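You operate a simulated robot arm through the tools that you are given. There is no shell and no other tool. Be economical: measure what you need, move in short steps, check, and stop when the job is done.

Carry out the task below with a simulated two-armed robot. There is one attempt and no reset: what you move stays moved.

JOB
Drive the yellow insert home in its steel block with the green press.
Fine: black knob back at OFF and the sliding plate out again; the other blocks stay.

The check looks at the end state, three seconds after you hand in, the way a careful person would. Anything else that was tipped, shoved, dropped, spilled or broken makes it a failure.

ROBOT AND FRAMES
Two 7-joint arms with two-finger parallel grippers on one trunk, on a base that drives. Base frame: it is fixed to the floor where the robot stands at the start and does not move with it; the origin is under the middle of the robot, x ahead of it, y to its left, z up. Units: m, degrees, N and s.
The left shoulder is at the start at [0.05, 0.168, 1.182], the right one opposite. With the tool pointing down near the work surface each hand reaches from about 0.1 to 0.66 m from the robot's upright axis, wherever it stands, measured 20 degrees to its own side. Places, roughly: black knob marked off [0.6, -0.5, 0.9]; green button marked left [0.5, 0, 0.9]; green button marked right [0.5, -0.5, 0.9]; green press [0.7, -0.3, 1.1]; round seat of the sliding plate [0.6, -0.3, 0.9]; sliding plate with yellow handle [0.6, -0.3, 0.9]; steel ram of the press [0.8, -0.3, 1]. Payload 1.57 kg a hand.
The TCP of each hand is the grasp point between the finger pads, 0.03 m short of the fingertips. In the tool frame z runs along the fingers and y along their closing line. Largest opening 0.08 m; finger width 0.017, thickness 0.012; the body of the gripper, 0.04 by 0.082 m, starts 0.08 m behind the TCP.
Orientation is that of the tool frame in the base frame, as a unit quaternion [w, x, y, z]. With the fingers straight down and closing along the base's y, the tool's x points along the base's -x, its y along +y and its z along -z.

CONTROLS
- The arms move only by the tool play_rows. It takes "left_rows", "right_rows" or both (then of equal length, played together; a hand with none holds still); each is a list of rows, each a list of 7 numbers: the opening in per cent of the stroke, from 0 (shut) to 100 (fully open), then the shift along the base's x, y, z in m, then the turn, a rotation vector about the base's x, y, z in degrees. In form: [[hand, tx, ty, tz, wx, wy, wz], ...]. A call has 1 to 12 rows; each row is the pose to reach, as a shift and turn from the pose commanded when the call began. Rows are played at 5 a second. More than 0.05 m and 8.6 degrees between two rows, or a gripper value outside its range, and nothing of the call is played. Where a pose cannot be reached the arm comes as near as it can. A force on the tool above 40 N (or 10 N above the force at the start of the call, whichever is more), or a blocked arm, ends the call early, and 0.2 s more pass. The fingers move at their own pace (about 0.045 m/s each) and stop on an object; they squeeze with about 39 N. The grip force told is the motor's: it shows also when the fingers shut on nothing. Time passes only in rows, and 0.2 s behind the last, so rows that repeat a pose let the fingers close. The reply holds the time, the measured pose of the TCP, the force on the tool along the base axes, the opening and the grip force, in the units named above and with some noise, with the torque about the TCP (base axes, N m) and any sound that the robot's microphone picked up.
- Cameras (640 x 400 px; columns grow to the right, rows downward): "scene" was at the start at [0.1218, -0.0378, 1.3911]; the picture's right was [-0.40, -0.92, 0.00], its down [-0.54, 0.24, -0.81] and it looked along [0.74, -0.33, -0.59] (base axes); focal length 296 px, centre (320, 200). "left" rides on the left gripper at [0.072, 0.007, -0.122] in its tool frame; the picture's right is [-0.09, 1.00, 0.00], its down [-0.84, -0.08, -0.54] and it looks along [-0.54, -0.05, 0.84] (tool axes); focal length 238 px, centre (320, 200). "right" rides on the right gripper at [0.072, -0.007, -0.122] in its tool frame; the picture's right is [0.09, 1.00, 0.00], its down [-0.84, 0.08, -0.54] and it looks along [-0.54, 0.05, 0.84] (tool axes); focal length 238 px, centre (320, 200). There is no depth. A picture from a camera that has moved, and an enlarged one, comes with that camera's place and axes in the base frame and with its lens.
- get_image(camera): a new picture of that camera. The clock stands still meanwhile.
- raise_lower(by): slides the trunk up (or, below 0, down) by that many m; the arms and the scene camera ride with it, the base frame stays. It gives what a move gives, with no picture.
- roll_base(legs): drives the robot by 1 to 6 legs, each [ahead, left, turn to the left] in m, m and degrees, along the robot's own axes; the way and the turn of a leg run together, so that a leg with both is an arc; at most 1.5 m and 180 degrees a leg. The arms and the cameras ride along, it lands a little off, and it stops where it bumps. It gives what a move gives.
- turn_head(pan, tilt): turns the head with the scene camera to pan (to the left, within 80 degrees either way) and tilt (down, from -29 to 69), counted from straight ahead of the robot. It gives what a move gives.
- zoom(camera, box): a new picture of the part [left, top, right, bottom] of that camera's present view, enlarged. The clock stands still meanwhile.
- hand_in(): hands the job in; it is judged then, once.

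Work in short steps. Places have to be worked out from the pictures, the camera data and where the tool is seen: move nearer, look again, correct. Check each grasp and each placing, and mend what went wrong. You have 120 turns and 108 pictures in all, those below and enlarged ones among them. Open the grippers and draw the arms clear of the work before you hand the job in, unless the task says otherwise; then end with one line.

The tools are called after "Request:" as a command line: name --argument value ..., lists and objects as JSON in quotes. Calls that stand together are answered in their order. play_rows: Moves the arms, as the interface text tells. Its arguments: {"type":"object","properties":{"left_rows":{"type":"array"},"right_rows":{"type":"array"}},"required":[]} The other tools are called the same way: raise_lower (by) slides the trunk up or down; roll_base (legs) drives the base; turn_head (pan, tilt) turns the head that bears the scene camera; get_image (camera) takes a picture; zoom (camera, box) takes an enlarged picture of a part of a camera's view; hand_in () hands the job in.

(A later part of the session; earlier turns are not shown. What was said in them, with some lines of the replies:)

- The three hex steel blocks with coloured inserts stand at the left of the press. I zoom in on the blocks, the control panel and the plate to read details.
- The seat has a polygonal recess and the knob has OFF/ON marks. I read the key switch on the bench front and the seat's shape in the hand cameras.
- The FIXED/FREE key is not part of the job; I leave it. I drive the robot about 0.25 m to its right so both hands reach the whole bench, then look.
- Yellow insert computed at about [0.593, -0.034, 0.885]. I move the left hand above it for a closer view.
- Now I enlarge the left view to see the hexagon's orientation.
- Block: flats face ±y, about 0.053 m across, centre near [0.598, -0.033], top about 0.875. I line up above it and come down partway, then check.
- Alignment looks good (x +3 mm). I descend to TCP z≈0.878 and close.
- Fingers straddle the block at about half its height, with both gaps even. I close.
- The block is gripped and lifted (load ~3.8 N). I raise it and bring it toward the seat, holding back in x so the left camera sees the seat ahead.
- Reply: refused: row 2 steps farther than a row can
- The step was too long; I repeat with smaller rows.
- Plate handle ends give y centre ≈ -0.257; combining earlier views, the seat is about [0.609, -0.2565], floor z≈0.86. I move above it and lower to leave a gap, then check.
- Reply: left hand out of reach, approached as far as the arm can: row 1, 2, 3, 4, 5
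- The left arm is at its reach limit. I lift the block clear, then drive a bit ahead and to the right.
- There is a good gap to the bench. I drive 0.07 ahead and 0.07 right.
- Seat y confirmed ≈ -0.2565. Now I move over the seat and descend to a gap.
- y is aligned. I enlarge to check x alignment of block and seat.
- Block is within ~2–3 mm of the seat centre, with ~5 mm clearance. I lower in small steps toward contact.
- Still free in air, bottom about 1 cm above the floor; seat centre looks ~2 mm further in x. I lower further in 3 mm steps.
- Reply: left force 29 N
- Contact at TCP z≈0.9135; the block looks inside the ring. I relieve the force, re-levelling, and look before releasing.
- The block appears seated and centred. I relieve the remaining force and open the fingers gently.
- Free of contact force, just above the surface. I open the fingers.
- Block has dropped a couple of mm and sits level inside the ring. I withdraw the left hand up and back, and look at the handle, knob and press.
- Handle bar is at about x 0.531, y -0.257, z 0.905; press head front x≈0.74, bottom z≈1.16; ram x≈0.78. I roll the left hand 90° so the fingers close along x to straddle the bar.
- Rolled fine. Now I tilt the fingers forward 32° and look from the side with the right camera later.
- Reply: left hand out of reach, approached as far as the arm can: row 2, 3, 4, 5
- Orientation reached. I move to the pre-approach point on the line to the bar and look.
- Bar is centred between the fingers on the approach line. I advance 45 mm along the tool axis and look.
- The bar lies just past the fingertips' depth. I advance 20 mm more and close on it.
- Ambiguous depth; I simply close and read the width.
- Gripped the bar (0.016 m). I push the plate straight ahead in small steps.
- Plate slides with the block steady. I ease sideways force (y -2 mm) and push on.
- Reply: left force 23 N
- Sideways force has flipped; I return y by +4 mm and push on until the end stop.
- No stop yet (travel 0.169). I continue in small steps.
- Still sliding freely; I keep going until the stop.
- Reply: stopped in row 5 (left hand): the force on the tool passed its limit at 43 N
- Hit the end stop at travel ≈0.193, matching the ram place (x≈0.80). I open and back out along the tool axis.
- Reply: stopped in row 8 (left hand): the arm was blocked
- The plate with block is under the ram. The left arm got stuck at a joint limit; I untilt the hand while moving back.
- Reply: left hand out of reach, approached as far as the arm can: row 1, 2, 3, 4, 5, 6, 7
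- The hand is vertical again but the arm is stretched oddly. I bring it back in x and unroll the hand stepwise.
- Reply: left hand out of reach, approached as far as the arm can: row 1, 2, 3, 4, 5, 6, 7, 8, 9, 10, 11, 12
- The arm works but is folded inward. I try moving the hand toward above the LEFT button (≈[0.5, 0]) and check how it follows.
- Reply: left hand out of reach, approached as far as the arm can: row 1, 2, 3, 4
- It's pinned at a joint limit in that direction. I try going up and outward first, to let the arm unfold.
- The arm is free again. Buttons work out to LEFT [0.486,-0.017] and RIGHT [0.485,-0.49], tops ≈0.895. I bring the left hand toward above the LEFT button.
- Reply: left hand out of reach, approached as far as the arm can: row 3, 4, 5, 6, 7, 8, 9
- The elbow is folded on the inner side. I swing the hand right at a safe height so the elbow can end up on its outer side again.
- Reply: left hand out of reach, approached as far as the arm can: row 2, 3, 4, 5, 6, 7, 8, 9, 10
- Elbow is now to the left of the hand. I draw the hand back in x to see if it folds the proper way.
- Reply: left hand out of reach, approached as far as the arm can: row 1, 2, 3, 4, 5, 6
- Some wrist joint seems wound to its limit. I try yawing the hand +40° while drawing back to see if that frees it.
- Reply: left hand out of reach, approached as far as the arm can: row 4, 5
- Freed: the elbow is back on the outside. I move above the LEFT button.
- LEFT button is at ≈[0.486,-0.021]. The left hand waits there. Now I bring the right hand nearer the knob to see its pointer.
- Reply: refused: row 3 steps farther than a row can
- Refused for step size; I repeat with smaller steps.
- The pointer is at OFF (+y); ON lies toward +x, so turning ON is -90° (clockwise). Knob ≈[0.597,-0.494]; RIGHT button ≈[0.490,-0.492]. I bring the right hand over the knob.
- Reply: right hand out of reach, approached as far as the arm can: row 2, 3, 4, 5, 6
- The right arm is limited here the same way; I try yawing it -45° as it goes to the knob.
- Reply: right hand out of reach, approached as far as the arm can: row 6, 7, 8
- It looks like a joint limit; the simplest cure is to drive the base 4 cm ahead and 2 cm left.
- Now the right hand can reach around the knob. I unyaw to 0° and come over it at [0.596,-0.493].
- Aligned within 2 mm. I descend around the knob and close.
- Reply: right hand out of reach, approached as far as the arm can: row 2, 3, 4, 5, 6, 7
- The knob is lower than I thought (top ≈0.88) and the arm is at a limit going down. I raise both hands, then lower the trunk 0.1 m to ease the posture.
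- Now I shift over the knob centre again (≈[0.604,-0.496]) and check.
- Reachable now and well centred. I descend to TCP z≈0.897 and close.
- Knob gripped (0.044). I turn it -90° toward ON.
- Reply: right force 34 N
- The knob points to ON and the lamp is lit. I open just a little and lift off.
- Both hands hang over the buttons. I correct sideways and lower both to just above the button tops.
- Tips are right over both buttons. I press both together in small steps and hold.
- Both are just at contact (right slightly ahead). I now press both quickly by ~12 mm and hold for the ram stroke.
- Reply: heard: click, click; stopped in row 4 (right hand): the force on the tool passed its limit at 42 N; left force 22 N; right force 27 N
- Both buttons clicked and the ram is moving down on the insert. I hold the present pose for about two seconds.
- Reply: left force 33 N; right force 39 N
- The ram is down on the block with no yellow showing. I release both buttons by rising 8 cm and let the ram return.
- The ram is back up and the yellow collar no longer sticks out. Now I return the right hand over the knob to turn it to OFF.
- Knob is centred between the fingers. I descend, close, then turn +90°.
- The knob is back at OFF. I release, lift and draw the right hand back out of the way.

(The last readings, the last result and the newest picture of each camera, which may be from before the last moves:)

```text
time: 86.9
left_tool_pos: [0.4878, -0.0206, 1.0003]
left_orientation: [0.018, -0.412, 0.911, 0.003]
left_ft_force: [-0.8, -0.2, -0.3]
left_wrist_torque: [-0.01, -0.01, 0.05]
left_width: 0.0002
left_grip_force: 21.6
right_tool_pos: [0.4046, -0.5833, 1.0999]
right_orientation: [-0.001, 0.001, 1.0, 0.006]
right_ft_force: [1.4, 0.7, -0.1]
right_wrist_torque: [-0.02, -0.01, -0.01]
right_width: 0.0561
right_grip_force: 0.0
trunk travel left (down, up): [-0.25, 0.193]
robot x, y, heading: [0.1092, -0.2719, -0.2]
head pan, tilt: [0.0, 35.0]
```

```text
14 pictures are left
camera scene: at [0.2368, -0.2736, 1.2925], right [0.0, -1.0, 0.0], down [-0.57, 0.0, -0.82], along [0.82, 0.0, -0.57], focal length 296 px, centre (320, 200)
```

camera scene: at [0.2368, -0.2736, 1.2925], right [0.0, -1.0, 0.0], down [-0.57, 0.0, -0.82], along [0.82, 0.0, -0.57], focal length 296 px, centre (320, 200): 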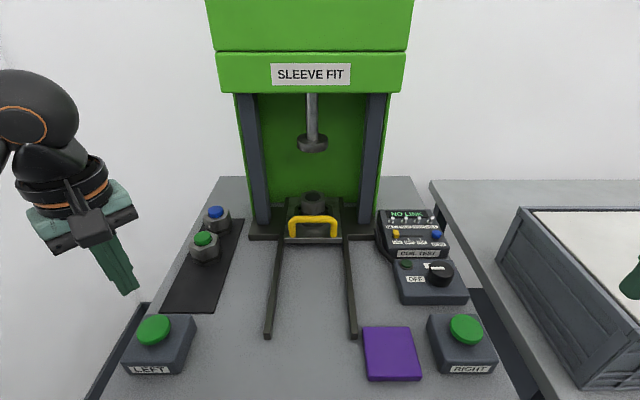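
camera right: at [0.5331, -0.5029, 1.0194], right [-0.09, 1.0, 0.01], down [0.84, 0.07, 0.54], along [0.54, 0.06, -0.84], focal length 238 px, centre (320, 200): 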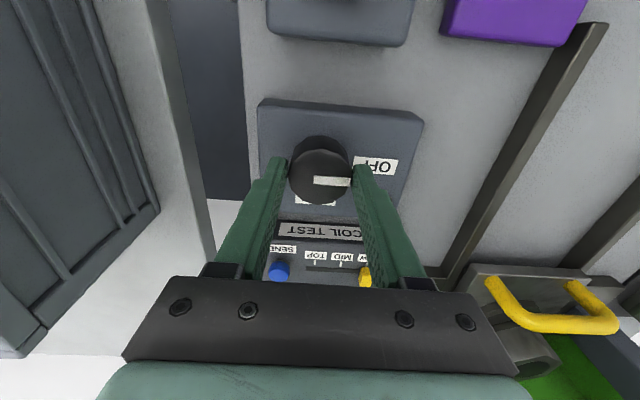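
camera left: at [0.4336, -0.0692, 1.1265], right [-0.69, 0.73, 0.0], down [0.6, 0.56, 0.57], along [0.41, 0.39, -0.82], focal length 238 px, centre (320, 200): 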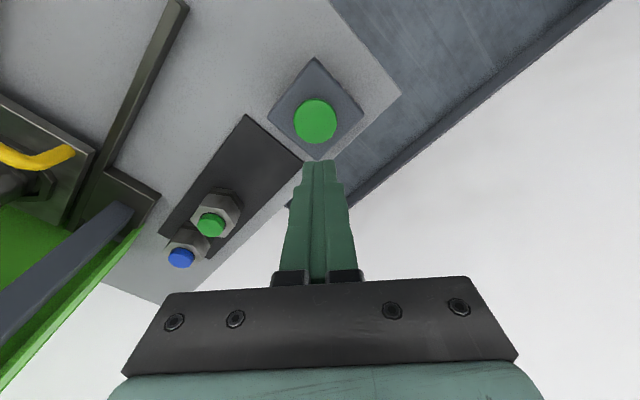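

Knob OFF, lamp dark. To reproduce the posture that worked on the handle, I raise the trunk 0.1 and drive back 4 cm / 2 cm right.

Request:
raise_lower --by 0.1

Request:
roll_base --legs '[[-0.04, -0.02, 0]]'

Request:
play_rows --left_rows '[[40, 0, -0.04, 0, 0, 0, 0], [40, 0.005, -0.08, 0, 0, 0, 0], [40, 0.01, -0.12, 0, 0, 0, 8], [40, 0.02, -0.16, 0, 0, 0, 16], [40, 0.02, -0.2, -0.01, 0, 0, 24], [40, 0.03, -0.215, -0.03, 0, 0, 32], [40, 0.03, -0.215, -0.05, 0, 0, 40], [40, 0.03, -0.215, -0.05, 0, 0, 42], [40, 0.03, -0.215, -0.05, 0, 0, 42]]'

Request:
get_image --camera "scene"

```text
time: 88.2
left_tool_pos: [0.4889, -0.0204, 1.0989]
left_orientation: [0.018, -0.412, 0.911, 0.003]
left_ft_force: [-0.2, -0.9, -0.1]
left_wrist_torque: [0.0, -0.01, 0.02]
left_width: 0.0003
left_grip_force: 21.3
right_tool_pos: [0.4046, -0.5849, 1.1984]
right_orientation: [0.002, 0.001, 1.0, 0.006]
right_ft_force: [0.0, 0.4, 0.6]
right_wrist_torque: [0.0, 0.02, 0.0]
right_width: 0.056
right_grip_force: 0.0
trunk travel left (down, up): [-0.35, 0.093]
robot x, y, heading: [0.1091, -0.2691, -0.1]
head pan, tilt: [0.0, 35.0]
```

```text
time: 89.1
left_tool_pos: [0.4476, -0.041, 1.1005]
left_orientation: [0.019, -0.412, 0.911, 0.004]
left_ft_force: [-0.2, -0.2, 0.3]
left_wrist_torque: [0.0, 0.0, -0.01]
left_width: 0.0
left_grip_force: 21.2
right_tool_pos: [0.3644, -0.6029, 1.1985]
right_orientation: [0.0, 0.001, 1.0, 0.007]
right_ft_force: [-0.1, -0.8, 0.1]
right_wrist_torque: [0.02, -0.02, 0.02]
right_width: 0.0557
right_grip_force: 0.1
trunk travel left (down, up): [-0.35, 0.093]
robot x, y, heading: [0.0679, -0.2901, -0.3]
head pan, tilt: [0.0, 35.0]
```

```text
time: 91.1
left_tool_pos: [0.4778, -0.2555, 1.0494]
left_orientation: [-0.016, 0.712, -0.702, -0.009]
left_ft_force: [0.4, 0.9, 0.2]
left_wrist_torque: [0.01, 0.03, -0.01]
left_width: 0.0321
left_grip_force: 0.1
right_tool_pos: [0.3659, -0.603, 1.199]
right_orientation: [0.0, 0.001, 1.0, 0.007]
right_ft_force: [-0.5, 0.0, 0.2]
right_wrist_torque: [0.0, 0.0, 0.05]
right_width: 0.0563
right_grip_force: 0.0
trunk travel left (down, up): [-0.35, 0.093]
robot x, y, heading: [0.0685, -0.2896, 0.0]
head pan, tilt: [0.0, 35.0]
```

```text
13 pictures are left
camera scene: at [0.1979, -0.2934, 1.3925], right [0.0, -1.0, 0.0], down [-0.57, 0.0, -0.82], along [0.82, 0.0, -0.57], focal length 296 px, centre (320, 200)
```

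scene: 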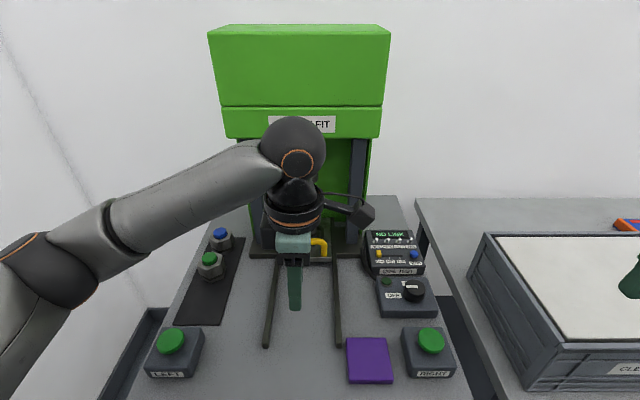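

Posture matches the earlier one. I tilt forward 32° and travel ahead to the pre-approach point.

Request:
play_rows --left_rows '[[45, 0.01, 0.001, -0.01, 0, -8, 0], [45, 0.02, 0.002, -0.02, 0, -16, 0], [45, 0.03, 0.002, -0.03, 0, -24, 0], [45, 0.05, 0.002, -0.035, 0, -32, 0], [45, 0.09, 0.002, -0.04, 0, -32, 0], [45, 0.13, 0.002, -0.045, 0, -32, 0], [45, 0.165, 0.002, -0.05, 0, -32, 0], [45, 0.195, 0.002, -0.065, 0, -32, 0], [45, 0.203, 0.002, -0.078, 0, -32, 0], [45, 0.203, 0.002, -0.078, 0, -32, 0]]'

Request:
get_image --camera "left"

```text
time: 93.3
left_tool_pos: [0.6827, -0.2527, 0.9705]
left_orientation: [-0.208, 0.687, -0.671, 0.188]
left_ft_force: [-0.3, -0.4, 0.3]
left_wrist_torque: [-0.03, -0.02, -0.03]
left_width: 0.0357
left_grip_force: 0.1
right_tool_pos: [0.3665, -0.6041, 1.1999]
right_orientation: [-0.001, 0.0, 1.0, 0.006]
right_ft_force: [0.4, 0.0, -1.2]
right_wrist_torque: [-0.02, 0.0, 0.0]
right_width: 0.0558
right_grip_force: 0.0
trunk travel left (down, up): [-0.35, 0.093]
robot x, y, heading: [0.0678, -0.2894, -0.1]
head pan, tilt: [0.0, 35.0]
```

```text
12 pictures are left
camera left: at [0.6145, -0.3306, 1.0672], right [-0.84, 0.08, -0.53], down [-0.25, 0.82, 0.52], along [0.48, 0.57, -0.67], focal length 238 px, centre (320, 200)
```

left: 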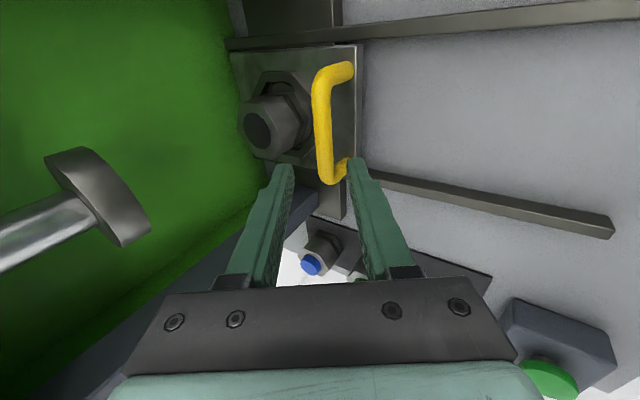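

The bar is centred between the fingers again. I advance along the tool axis to the earlier grip pose and close.

Request:
play_rows --left_rows '[[45, 0.012, 0, -0.019, 0, 0, 0], [45, 0.024, 0, -0.038, 0, 0, 0], [45, 0.036, 0, -0.057, 0, 0, 0], [45, 0.044, 0, -0.07, 0, 0, 0], [45, 0.044, 0, -0.07, 0, 0, 0], [10, 0.044, 0, -0.07, 0, 0, 0], [0, 0.044, 0, -0.07, 0, 0, 0], [0, 0.044, 0, -0.07, 0, 0, 0]]'

Request:
get_image --camera "left"

```text
time: 95.1
left_tool_pos: [0.7258, -0.2555, 0.8984]
left_orientation: [-0.206, 0.687, -0.672, 0.184]
left_ft_force: [-15.5, 1.3, -7.6]
left_wrist_torque: [0.03, -0.04, -0.45]
left_width: 0.0161
left_grip_force: 26.4
right_tool_pos: [0.3645, -0.6032, 1.1997]
right_orientation: [0.001, 0.001, 1.0, 0.006]
right_ft_force: [0.7, -0.2, 0.2]
right_wrist_torque: [0.01, -0.03, -0.03]
right_width: 0.0558
right_grip_force: 0.1
trunk travel left (down, up): [-0.35, 0.093]
robot x, y, heading: [0.0646, -0.2954, -0.2]
head pan, tilt: [0.0, 35.0]
```

```text
11 pictures are left
camera left: at [0.6577, -0.3315, 0.9948], right [-0.85, 0.08, -0.53], down [-0.25, 0.82, 0.52], along [0.47, 0.57, -0.67], focal length 238 px, centre (320, 200)
```

left: 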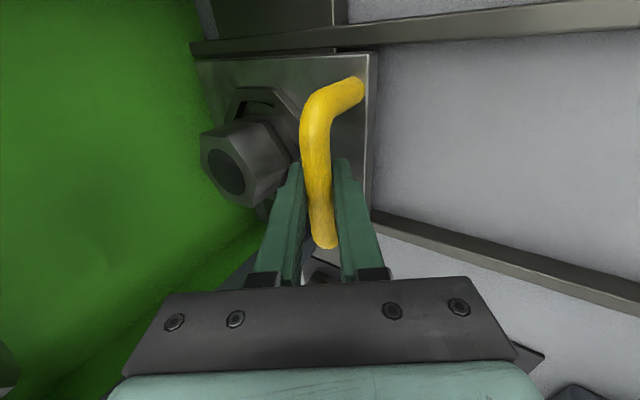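

Gripped. I pull the plate out, slowly, with slight y drift along the rails.

Request:
play_rows --left_rows '[[0, -0.01, 0, 0, 0, 0, 0], [0, -0.025, 0, 0, 0, 0, 0], [0, -0.04, 0, 0, 0, 0, 0], [0, -0.055, -0.001, 0, 0, 0, 0], [0, -0.07, -0.001, 0, 0, 0, 0], [0, -0.085, -0.001, 0, 0, 0, 0], [0, -0.1, -0.001, 0, 0, 0, 0], [0, -0.1, -0.001, 0, 0, 0, 0]]'

Request:
play_rows --left_rows '[[0, -0.015, -0.001, 0, 0, 0, 0], [0, -0.03, -0.001, 0, 0, 0, 0], [0, -0.045, -0.001, 0, 0, 0, 0], [0, -0.06, -0.002, 0, 0, 0, 0], [0, -0.075, -0.002, 0, 0, 0, 0], [0, -0.085, -0.002, 0, 0, 0, 0], [0, -0.093, -0.002, 0, 0, 0, 0], [0, -0.093, -0.002, 0, 0, 0, 0]]'

Request:
get_image --camera "left"

```text
time: 96.2
left_tool_pos: [0.6757, -0.2494, 0.9083]
left_orientation: [-0.212, 0.688, -0.67, 0.182]
left_ft_force: [2.0, -6.1, -16.5]
left_wrist_torque: [0.04, 0.12, -0.38]
left_width: 0.0156
left_grip_force: 31.4
right_tool_pos: [0.3658, -0.6044, 1.1982]
right_orientation: [-0.001, 0.002, 1.0, 0.006]
right_ft_force: [0.1, 0.3, -0.6]
right_wrist_torque: [-0.01, -0.02, 0.03]
right_width: 0.0559
right_grip_force: 0.1
trunk travel left (down, up): [-0.35, 0.093]
robot x, y, heading: [0.0662, -0.2886, -0.4]
head pan, tilt: [0.0, 35.0]
stopped in row 5 (left hand): the force on the tool passed its limit at 86 N (the readings are from after the stop); the commanded pose is now the measured one
```

```text
time: 96.6
left_tool_pos: [0.6754, -0.2425, 0.9179]
left_orientation: [-0.22, 0.686, -0.669, 0.182]
left_ft_force: [-0.6, -7.9, -21.8]
left_wrist_torque: [0.04, 0.22, -0.4]
left_width: 0.0157
left_grip_force: 32.1
right_tool_pos: [0.367, -0.6053, 1.1984]
right_orientation: [-0.001, 0.002, 1.0, 0.006]
right_ft_force: [-0.4, -0.2, 0.5]
right_wrist_torque: [0.01, 0.0, -0.03]
right_width: 0.0558
right_grip_force: 0.1
trunk travel left (down, up): [-0.35, 0.093]
robot x, y, heading: [0.0685, -0.2909, -0.2]
head pan, tilt: [0.0, 35.0]
stopped in row 1 (left hand): the force on the tool passed its limit at 64 N (the readings are from after the stop); the commanded pose is now the measured one
```

```text
10 pictures are left
camera left: at [0.6067, -0.3223, 1.012], right [-0.84, 0.08, -0.54], down [-0.26, 0.8, 0.53], along [0.48, 0.59, -0.65], focal length 238 px, centre (320, 200)
```

left: 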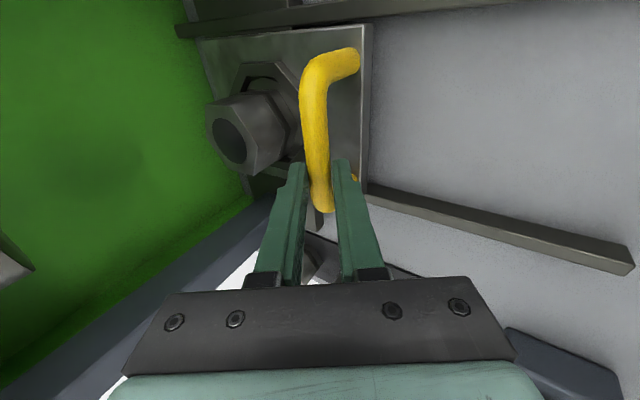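

The arm's joint limit pushes the hand up while pulling. I ease the hand back down to the bar and instead pull by driving the base backward.

Request:
play_rows --left_rows '[[0, 0, -0.005, -0.008, 0, 0, 0], [0, 0, -0.01, -0.016, 0, 0, 0], [0, 0, -0.01, -0.016, 0, 0, 0]]'

Request:
roll_base --legs '[[-0.03, 0, 0]]'

Request:
get_image --camera "left"

```text
time: 97.4
left_tool_pos: [0.6871, -0.2394, 0.9174]
left_orientation: [-0.242, 0.686, -0.659, 0.189]
left_ft_force: [1.2, -17.5, -3.0]
left_wrist_torque: [-0.42, 0.04, -0.87]
left_width: 0.0158
left_grip_force: 31.2
right_tool_pos: [0.3669, -0.6063, 1.1985]
right_orientation: [0.001, 0.002, 1.0, 0.007]
right_ft_force: [0.5, 0.5, -0.2]
right_wrist_torque: [-0.03, 0.0, -0.01]
right_width: 0.0561
right_grip_force: 0.0
trunk travel left (down, up): [-0.35, 0.093]
robot x, y, heading: [0.0674, -0.2887, -0.3]
head pan, tilt: [0.0, 35.0]
```

```text
time: 98.2
left_tool_pos: [0.6561, -0.2391, 0.9204]
left_orientation: [-0.241, 0.687, -0.659, 0.189]
left_ft_force: [0.0, -10.5, -8.2]
left_wrist_torque: [0.36, -0.05, -0.44]
left_width: 0.0154
left_grip_force: 31.4
right_tool_pos: [0.3365, -0.6048, 1.1989]
right_orientation: [-0.002, 0.002, 1.0, 0.006]
right_ft_force: [-0.7, -1.0, 0.8]
right_wrist_torque: [0.01, -0.02, 0.02]
right_width: 0.0561
right_grip_force: 0.0
trunk travel left (down, up): [-0.35, 0.093]
robot x, y, heading: [0.0334, -0.2922, -0.1]
head pan, tilt: [0.0, 35.0]
```

```text
9 pictures are left
camera left: at [0.5854, -0.3221, 1.0086], right [-0.82, 0.08, -0.57], down [-0.3, 0.79, 0.54], along [0.49, 0.61, -0.62], focal length 238 px, centre (320, 200)
```

left: 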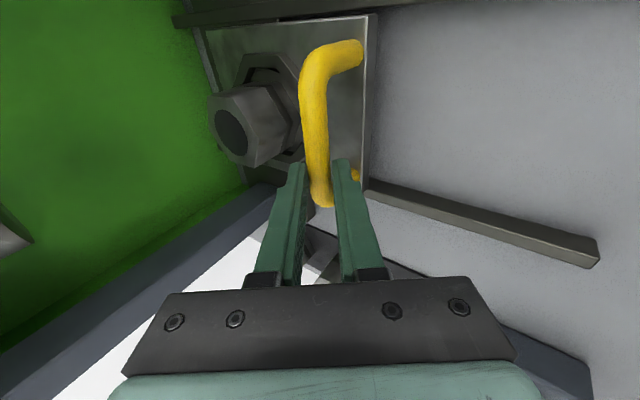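

Driving back pulls the plate smoothly. I continue 0.11 m back.

Request:
roll_base --legs '[[-0.1, 0, 0]]'

Request:
get_image --camera "scene"

```text
time: 99.4
left_tool_pos: [0.5575, -0.2401, 0.918]
left_orientation: [-0.24, 0.687, -0.66, 0.187]
left_ft_force: [0.8, -12.7, -16.4]
left_wrist_torque: [0.3, 0.15, -0.4]
left_width: 0.0157
left_grip_force: 31.2
right_tool_pos: [0.2377, -0.6043, 1.1974]
right_orientation: [-0.002, 0.0, 1.0, 0.005]
right_ft_force: [0.2, -0.4, -0.1]
right_wrist_torque: [-0.02, 0.05, -0.01]
right_width: 0.0562
right_grip_force: 0.0
trunk travel left (down, up): [-0.35, 0.093]
robot x, y, heading: [-0.0632, -0.2926, -0.1]
head pan, tilt: [0.0, 35.0]
```

```text
8 pictures are left
camera scene: at [0.0692, -0.2949, 1.3922], right [0.0, -1.0, 0.0], down [-0.57, 0.0, -0.82], along [0.82, 0.0, -0.57], focal length 296 px, centre (320, 200)
```

scene: 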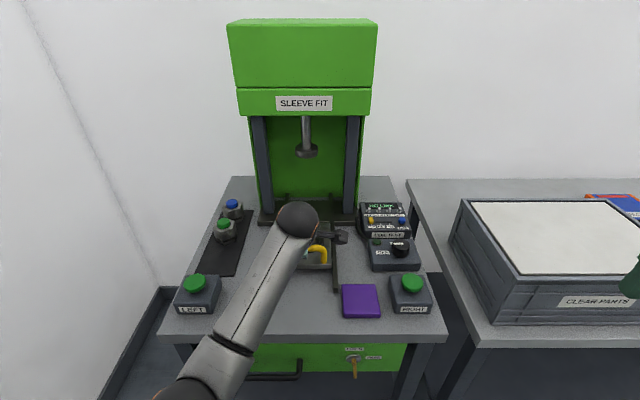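

Near home now. I drive another 2.5 cm back and read the force for the outer stop.

Request:
roll_base --legs '[[-0.022, 0, 0]]'

Request:
zoom --camera "scene" --box '[240, 180, 380, 310]'

```text
time: 100.2
left_tool_pos: [0.5345, -0.2393, 0.9195]
left_orientation: [-0.239, 0.687, -0.659, 0.19]
left_ft_force: [0.5, -6.6, -12.7]
left_wrist_torque: [0.07, 0.09, -0.54]
left_width: 0.0159
left_grip_force: 31.5
right_tool_pos: [0.2147, -0.6032, 1.1977]
right_orientation: [-0.001, 0.001, 1.0, 0.006]
right_ft_force: [0.7, -0.6, -0.3]
right_wrist_torque: [0.04, 0.02, -0.02]
right_width: 0.056
right_grip_force: 0.0
trunk travel left (down, up): [-0.35, 0.093]
robot x, y, heading: [-0.0827, -0.29, -0.3]
head pan, tilt: [0.0, 35.0]
```

```text
3.08 times, centred on (310, 245) of scene
camera zoom: at [0.0468, -0.2941, 1.3922], right [0.0, -1.0, 0.0], down [-0.57, 0.0, -0.82], along [0.82, 0.0, -0.57], focal length 912 px, centre (351, 62)
```

zoom: 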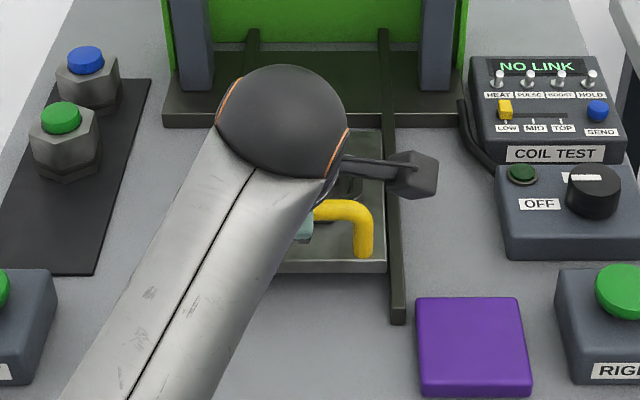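

It still slides freely and is ~1 cm short of the original position. I pull 1.5 cm more.

Request:
roll_base --legs '[[-0.015, 0, 0]]'

```text
time: 100.9
left_tool_pos: [0.5205, -0.2392, 0.921]
left_orientation: [-0.24, 0.686, -0.66, 0.191]
left_ft_force: [6.0, -0.7, 2.0]
left_wrist_torque: [-0.03, -0.16, -0.7]
left_width: 0.0156
left_grip_force: 31.2
right_tool_pos: [0.1998, -0.6027, 1.1987]
right_orientation: [-0.001, 0.001, 1.0, 0.006]
right_ft_force: [-0.3, 0.9, 0.3]
right_wrist_torque: [0.01, -0.02, 0.0]
right_width: 0.0558
right_grip_force: 0.0
trunk travel left (down, up): [-0.35, 0.093]
robot x, y, heading: [-0.101, -0.2887, -0.0]
head pan, tilt: [0.0, 35.0]
```

A first sign of the stop (6 N). One more centimetre.

Request:
roll_base --legs '[[-0.01, 0, 0]]'

Request:
zoom --camera "scene" --box '[240, 180, 380, 310]'

```text
time: 101.7
left_tool_pos: [0.5069, -0.2407, 0.9261]
left_orientation: [-0.243, 0.684, -0.659, 0.196]
left_ft_force: [-2.3, 0.7, 22.6]
left_wrist_torque: [-0.1, -0.51, 0.03]
left_width: 0.0
left_grip_force: 21.2
right_tool_pos: [0.1846, -0.6037, 1.2002]
right_orientation: [0.002, 0.0, 1.0, 0.007]
right_ft_force: [-0.3, 0.0, 0.1]
right_wrist_torque: [0.01, 0.03, -0.02]
right_width: 0.0558
right_grip_force: 0.0
trunk travel left (down, up): [-0.35, 0.093]
robot x, y, heading: [-0.1113, -0.2956, -0.0]
head pan, tilt: [0.0, 35.0]
```

```text
3.08 times, centred on (310, 245) of scene
camera zoom: at [0.017, -0.2937, 1.3932], right [0.0, -1.0, 0.0], down [-0.57, 0.0, -0.82], along [0.82, 0.0, -0.57], focal length 912 px, centre (351, 62)
```

zoom: 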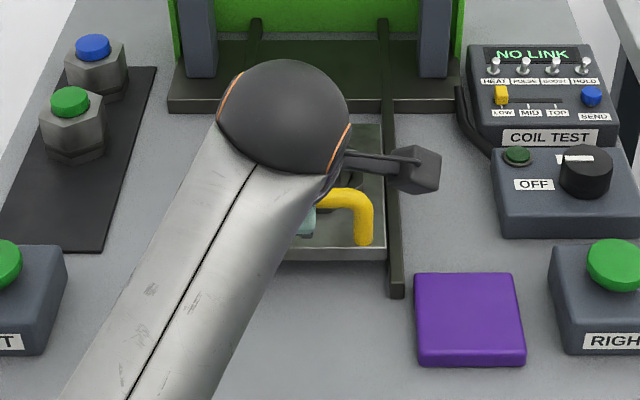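

The stop was reached and the fingers slipped off the bar; plate is out. I lift the hand clear and back the robot away.

Request:
play_rows --left_rows '[[0, 0, 0, 0.02, 0, 0, 0], [0, 0, 0, 0.05, 0, 0, 0], [0, 0, 0, 0.09, 0, 0, 0], [0, 0, 0, 0.12, 0, 0, 0]]'

Request:
roll_base --legs '[[-0.2, 0, 0]]'

Request:
get_image --camera "scene"

```text
time: 102.7
left_tool_pos: [0.509, -0.242, 1.0456]
left_orientation: [-0.241, 0.685, -0.659, 0.194]
left_ft_force: [-0.6, -0.1, -0.1]
left_wrist_torque: [0.03, 0.0, 0.01]
left_width: 0.0001
left_grip_force: 21.5
right_tool_pos: [0.1871, -0.6022, 1.1988]
right_orientation: [-0.001, 0.001, 1.0, 0.006]
right_ft_force: [-0.3, 0.0, -0.2]
right_wrist_torque: [-0.02, -0.02, -0.03]
right_width: 0.056
right_grip_force: 0.1
trunk travel left (down, up): [-0.35, 0.093]
robot x, y, heading: [-0.1128, -0.2908, -0.3]
head pan, tilt: [0.0, 35.0]
```

```text
time: 104.3
left_tool_pos: [0.3072, -0.2394, 1.0451]
left_orientation: [-0.243, 0.686, -0.657, 0.194]
left_ft_force: [-0.4, 0.1, 0.3]
left_wrist_torque: [0.02, 0.0, 0.01]
left_width: 0.0003
left_grip_force: 21.2
right_tool_pos: [-0.0133, -0.6021, 1.1979]
right_orientation: [0.0, 0.0, 1.0, 0.006]
right_ft_force: [-0.6, 0.8, -0.2]
right_wrist_torque: [0.01, -0.02, 0.01]
right_width: 0.0559
right_grip_force: 0.0
trunk travel left (down, up): [-0.35, 0.093]
robot x, y, heading: [-0.3109, -0.2871, 0.0]
head pan, tilt: [0.0, 35.0]
```

```text
5 pictures are left
camera scene: at [-0.1832, -0.2931, 1.3926], right [0.0, -1.0, 0.0], down [-0.57, 0.0, -0.82], along [0.82, 0.0, -0.57], focal length 296 px, centre (320, 200)
```

scene: 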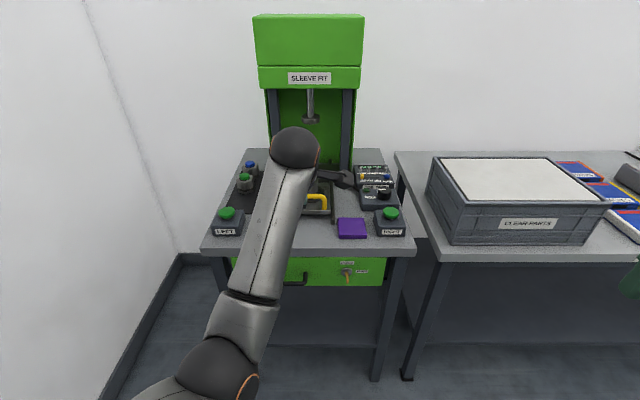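

I open the left gripper and swing the arm aside to inspect the result.

Request:
play_rows --left_rows '[[50, 0, 0.04, 0.02, 0, 0, 0], [100, 0, 0.08, 0.03, 0, 0, 0], [100, 0, 0.12, 0.04, 0, 0, 0], [100, 0, 0.16, 0.04, 0, 0, 0], [100, 0, 0.2, 0.04, 0, 0, 0]]'

Request:
zoom --camera "scene" --box '[210, 80, 430, 250]'

```text
time: 105.5
left_tool_pos: [0.3076, -0.0388, 1.0841]
left_orientation: [-0.242, 0.687, -0.657, 0.195]
left_ft_force: [0.5, -0.2, -0.5]
left_wrist_torque: [0.0, 0.02, 0.02]
left_width: 0.08
left_grip_force: 0.0
right_tool_pos: [-0.0114, -0.6028, 1.199]
right_orientation: [-0.001, -0.001, 1.0, 0.005]
right_ft_force: [1.0, 0.0, 0.1]
right_wrist_torque: [-0.03, 0.01, 0.01]
right_width: 0.056
right_grip_force: 0.1
trunk travel left (down, up): [-0.35, 0.093]
robot x, y, heading: [-0.3111, -0.2916, 0.2]
head pan, tilt: [0.0, 35.0]
```

```text
2.35 times, centred on (320, 165) of scene
camera zoom: at [-0.1824, -0.2926, 1.3925], right [0.0, -1.0, 0.0], down [-0.57, 0.0, -0.82], along [0.82, 0.0, -0.57], focal length 698 px, centre (320, 282)
```

zoom: 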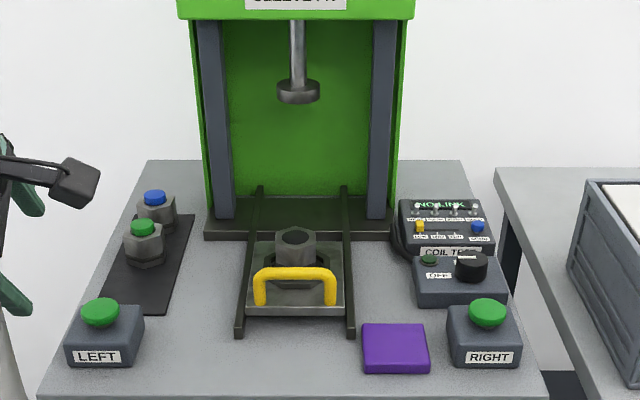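

Plate is out, knob at OFF, other blocks untouched. I zoom to check the plate against the rail ends and the insert inside the block.

Request:
zoom --camera "scene" --box '[285, 155, 340, 200]'

```text
8.89 times, centred on (312, 178) of scene
camera zoom: at [-0.1824, -0.2926, 1.3925], right [0.0, -1.0, 0.0], down [-0.57, 0.0, -0.82], along [0.82, 0.0, -0.57], focal length 2635 px, centre (387, 400)
```

zoom: 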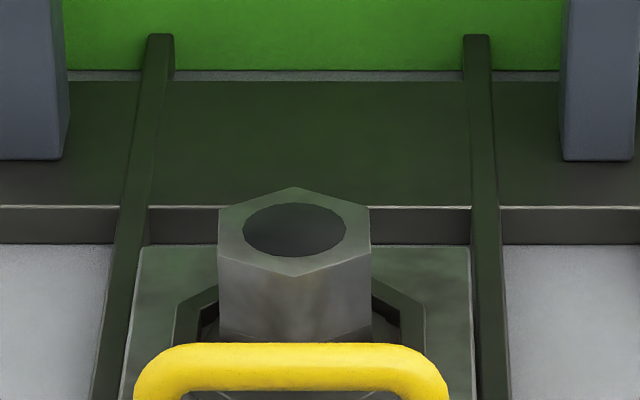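

Comparing gaps to the press base and rail ends with the first pictures, the plate is ~11 mm short of its first position. I'll re-grip the handle and pull the rest: first swing the hand back in line.

Request:
play_rows --left_rows '[[45, 0, -0.04, 0, 0, 0, 0], [45, 0, -0.08, 0, 0, 0, 0], [45, 0, -0.12, -0.01, 0, 0, 0], [45, 0, -0.16, -0.03, 0, 0, 0], [45, 0, -0.2, -0.04, 0, 0, 0], [45, 0, -0.216, -0.04, 0, 0, 0], [45, 0, -0.216, -0.04, 0, 0, 0]]'

Request:
roll_base --legs '[[0.183, 0, 0]]'

```text
time: 107.1
left_tool_pos: [0.3109, -0.2569, 1.0449]
left_orientation: [-0.242, 0.687, -0.658, 0.193]
left_ft_force: [0.6, 0.9, -1.0]
left_wrist_torque: [0.03, -0.01, 0.0]
left_width: 0.0358
left_grip_force: 0.1
right_tool_pos: [-0.0132, -0.603, 1.1997]
right_orientation: [0.0, 0.0, 1.0, 0.006]
right_ft_force: [-0.2, -0.3, 0.1]
right_wrist_torque: [0.04, -0.01, 0.0]
right_width: 0.0559
right_grip_force: 0.0
trunk travel left (down, up): [-0.35, 0.093]
robot x, y, heading: [-0.3136, -0.2914, 0.0]
head pan, tilt: [0.0, 35.0]
```

```text
time: 108.6
left_tool_pos: [0.4943, -0.2557, 1.0426]
left_orientation: [-0.241, 0.686, -0.658, 0.194]
left_ft_force: [0.3, -0.2, -0.3]
left_wrist_torque: [0.01, -0.01, 0.01]
left_width: 0.0356
left_grip_force: 0.0
right_tool_pos: [0.1713, -0.6025, 1.1984]
right_orientation: [-0.001, -0.001, 1.0, 0.006]
right_ft_force: [1.2, -0.9, 0.3]
right_wrist_torque: [0.0, 0.0, 0.01]
right_width: 0.0561
right_grip_force: 0.1
trunk travel left (down, up): [-0.35, 0.093]
robot x, y, heading: [-0.1277, -0.2919, -0.1]
head pan, tilt: [0.0, 35.0]
```

The hand is in line and above the handle. I lower to the pre-approach point and look with the left camera.

Request:
play_rows --left_rows '[[45, 0, 0, -0.03, 0, 0, 0], [45, 0.002, 0, -0.06, 0, 0, 0], [45, 0.01, 0, -0.085, 0, 0, 0], [45, 0.01, 0, -0.085, 0, 0, 0]]'

Request:
get_image --camera "left"

```text
time: 109.6
left_tool_pos: [0.5069, -0.2485, 0.9616]
left_orientation: [-0.248, 0.688, -0.655, 0.192]
left_ft_force: [0.0, 0.2, 0.8]
left_wrist_torque: [0.01, 0.01, 0.0]
left_width: 0.036
left_grip_force: 0.0
right_tool_pos: [0.1704, -0.6017, 1.1991]
right_orientation: [0.001, -0.001, 1.0, 0.007]
right_ft_force: [0.5, 0.7, 0.8]
right_wrist_torque: [0.01, 0.05, -0.01]
right_width: 0.0557
right_grip_force: 0.2
trunk travel left (down, up): [-0.35, 0.093]
robot x, y, heading: [-0.1278, -0.2922, 0.1]
head pan, tilt: [0.0, 35.0]
```

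```text
2 pictures are left
camera left: at [0.4362, -0.3325, 1.0488], right [-0.81, 0.07, -0.58], down [-0.31, 0.79, 0.53], along [0.5, 0.61, -0.61], focal length 238 px, centre (320, 200)
```

left: 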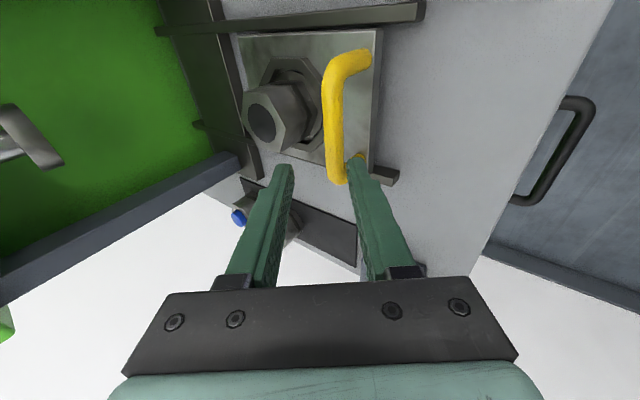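

Bar is slightly toward the robot-side finger; I correct ~1 cm, advance 6 cm along the axis and close.

Request:
play_rows --left_rows '[[45, -0.007, -0.008, -0.005, 0, 0, 0], [45, 0.003, -0.008, -0.02, 0, 0, 0], [45, 0.014, -0.008, -0.036, 0, 0, 0], [45, 0.026, -0.008, -0.0545, 0, 0, 0], [45, 0.026, -0.008, -0.0545, 0, 0, 0], [10, 0.026, -0.008, -0.0545, 0, 0, 0], [0, 0.026, -0.008, -0.0545, 0, 0, 0], [0, 0.026, -0.008, -0.0545, 0, 0, 0]]'

```text
time: 111.4
left_tool_pos: [0.5311, -0.2578, 0.9071]
left_orientation: [-0.244, 0.687, -0.656, 0.193]
left_ft_force: [2.3, 1.2, 3.1]
left_wrist_torque: [0.26, -0.08, -0.33]
left_width: 0.0161
left_grip_force: 27.5
right_tool_pos: [0.17, -0.6016, 1.1989]
right_orientation: [0.001, 0.0, 1.0, 0.006]
right_ft_force: [-0.1, 0.9, -0.6]
right_wrist_torque: [0.01, 0.03, 0.04]
right_width: 0.0561
right_grip_force: 0.0
trunk travel left (down, up): [-0.35, 0.093]
robot x, y, heading: [-0.1252, -0.2868, -0.1]
head pan, tilt: [0.0, 35.0]
```

Gripped again (0.016 m). I pull by driving back 1 cm and read the force.

Request:
roll_base --legs '[[-0.01, 0, 0]]'

```text
time: 112.3
left_tool_pos: [0.529, -0.2584, 0.9095]
left_orientation: [-0.252, 0.683, -0.655, 0.2]
left_ft_force: [8.4, -3.5, -5.7]
left_wrist_torque: [0.38, -0.14, -0.41]
left_width: 0.0156
left_grip_force: 31.3
right_tool_pos: [0.1646, -0.6034, 1.1969]
right_orientation: [-0.002, -0.001, 1.0, 0.006]
right_ft_force: [0.2, 0.2, 0.3]
right_wrist_torque: [-0.01, 0.0, 0.01]
right_width: 0.0561
right_grip_force: 0.1
trunk travel left (down, up): [-0.35, 0.093]
robot x, y, heading: [-0.1354, -0.2904, -0.0]
head pan, tilt: [0.0, 35.0]
stopped in leg 1: the force on the tool passed its limit at 51 N (the readings are from after the stop); the commanded pose is now the measured one
```

51 N with almost no motion: the plate is at its outer stop (TCP 0.53, the same as at the first grip). I open, lift off and back away.

Request:
play_rows --left_rows '[[45, 0, 0, 0, 0, 0, 0], [45, 0, 0, 0, 0, 0, 0], [45, -0.008, 0, 0.016, 0, 0, 0], [45, -0.014, 0, 0.04, 0, 0, 0], [45, -0.014, 0, 0.08, 0, 0, 0], [45, -0.014, 0, 0.12, 0, 0, 0], [45, -0.014, 0, 0.12, 0, 0, 0]]'

Request:
roll_base --legs '[[-0.2, 0, 0]]'

Request:
play_rows --left_rows '[[100, 0, 0.04, 0.02, 0, 0, 0], [100, 0, 0.08, 0.03, 0, 0, 0], [100, 0, 0.12, 0.04, 0, 0, 0], [100, 0, 0.16, 0.04, 0, 0, 0], [100, 0, 0.2, 0.04, 0, 0, 0]]' --right_rows '[[100, 0, 0, 0, 0, 0, 0], [100, 0, 0, 0, 0, 0, 0], [100, 0, 0, 0, 0, 0, 0], [100, 0, 0, 0, 0, 0, 0], [100, 0, 0, 0, 0, 0, 0]]'

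Request:
zoom --camera "scene" --box '[210, 80, 430, 250]'

```text
time: 113.9
left_tool_pos: [0.5128, -0.2605, 1.0303]
left_orientation: [-0.251, 0.684, -0.655, 0.199]
left_ft_force: [0.1, -0.1, 0.3]
left_wrist_torque: [-0.01, -0.01, -0.01]
left_width: 0.0359
left_grip_force: 0.1
right_tool_pos: [0.1629, -0.6031, 1.1988]
right_orientation: [-0.001, 0.0, 1.0, 0.005]
right_ft_force: [-0.4, 0.5, 0.7]
right_wrist_torque: [0.0, 0.01, -0.01]
right_width: 0.056
right_grip_force: 0.1
trunk travel left (down, up): [-0.35, 0.093]
robot x, y, heading: [-0.1366, -0.2904, 0.1]
head pan, tilt: [0.0, 35.0]
```

```text
time: 115.5
left_tool_pos: [0.3135, -0.2604, 1.0309]
left_orientation: [-0.251, 0.684, -0.655, 0.201]
left_ft_force: [-0.7, 0.6, -0.1]
left_wrist_torque: [0.0, 0.0, 0.01]
left_width: 0.0358
left_grip_force: 0.1
right_tool_pos: [-0.0385, -0.6024, 1.1984]
right_orientation: [0.001, 0.001, 1.0, 0.006]
right_ft_force: [-0.2, 0.1, 0.7]
right_wrist_torque: [0.0, -0.02, 0.01]
right_width: 0.0562
right_grip_force: 0.0
trunk travel left (down, up): [-0.35, 0.093]
robot x, y, heading: [-0.3365, -0.2934, -0.1]
head pan, tilt: [0.0, 35.0]
```

```text
time: 116.7
left_tool_pos: [0.3136, -0.0611, 1.0718]
left_orientation: [-0.251, 0.684, -0.655, 0.2]
left_ft_force: [-0.5, 0.2, -0.2]
left_wrist_torque: [-0.01, -0.01, 0.01]
left_width: 0.0799
left_grip_force: 0.1
right_tool_pos: [-0.0374, -0.6024, 1.1987]
right_orientation: [-0.001, 0.001, 1.0, 0.006]
right_ft_force: [-0.1, 0.6, -0.4]
right_wrist_torque: [0.03, -0.02, 0.0]
right_width: 0.0802
right_grip_force: 0.0
trunk travel left (down, up): [-0.35, 0.093]
robot x, y, heading: [-0.3306, -0.2896, 0.2]
head pan, tilt: [0.0, 35.0]
```

```text
2.35 times, centred on (320, 165) of scene
camera zoom: at [-0.2054, -0.2927, 1.3925], right [0.0, -1.0, 0.0], down [-0.57, 0.0, -0.82], along [0.82, 0.0, -0.57], focal length 698 px, centre (320, 282)
```

zoom: 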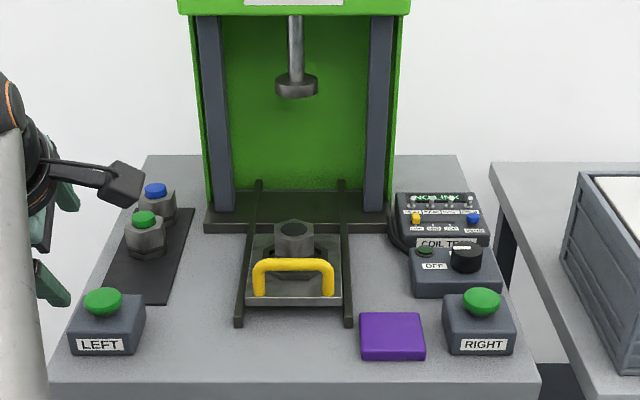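

Everything is in order: the insert is pressed in, the plate is out at its stop, the knob is at OFF, the ram is up, and the other blocks are in place. The grippers are open and clear, so I hand in.

Request:
hand_in

```text
The job is handed in.
```

I pressed the yellow insert down into its steel block, pulled the sliding plate back out to its stop, and turned the knob back to OFF. No yellow shows above the block, but I couldn't see down the hole to confirm how far the insert went. The plate measured about 1 cm short of its starting position in one picture, but a second pull met a hard stop. The other blocks were not moved.
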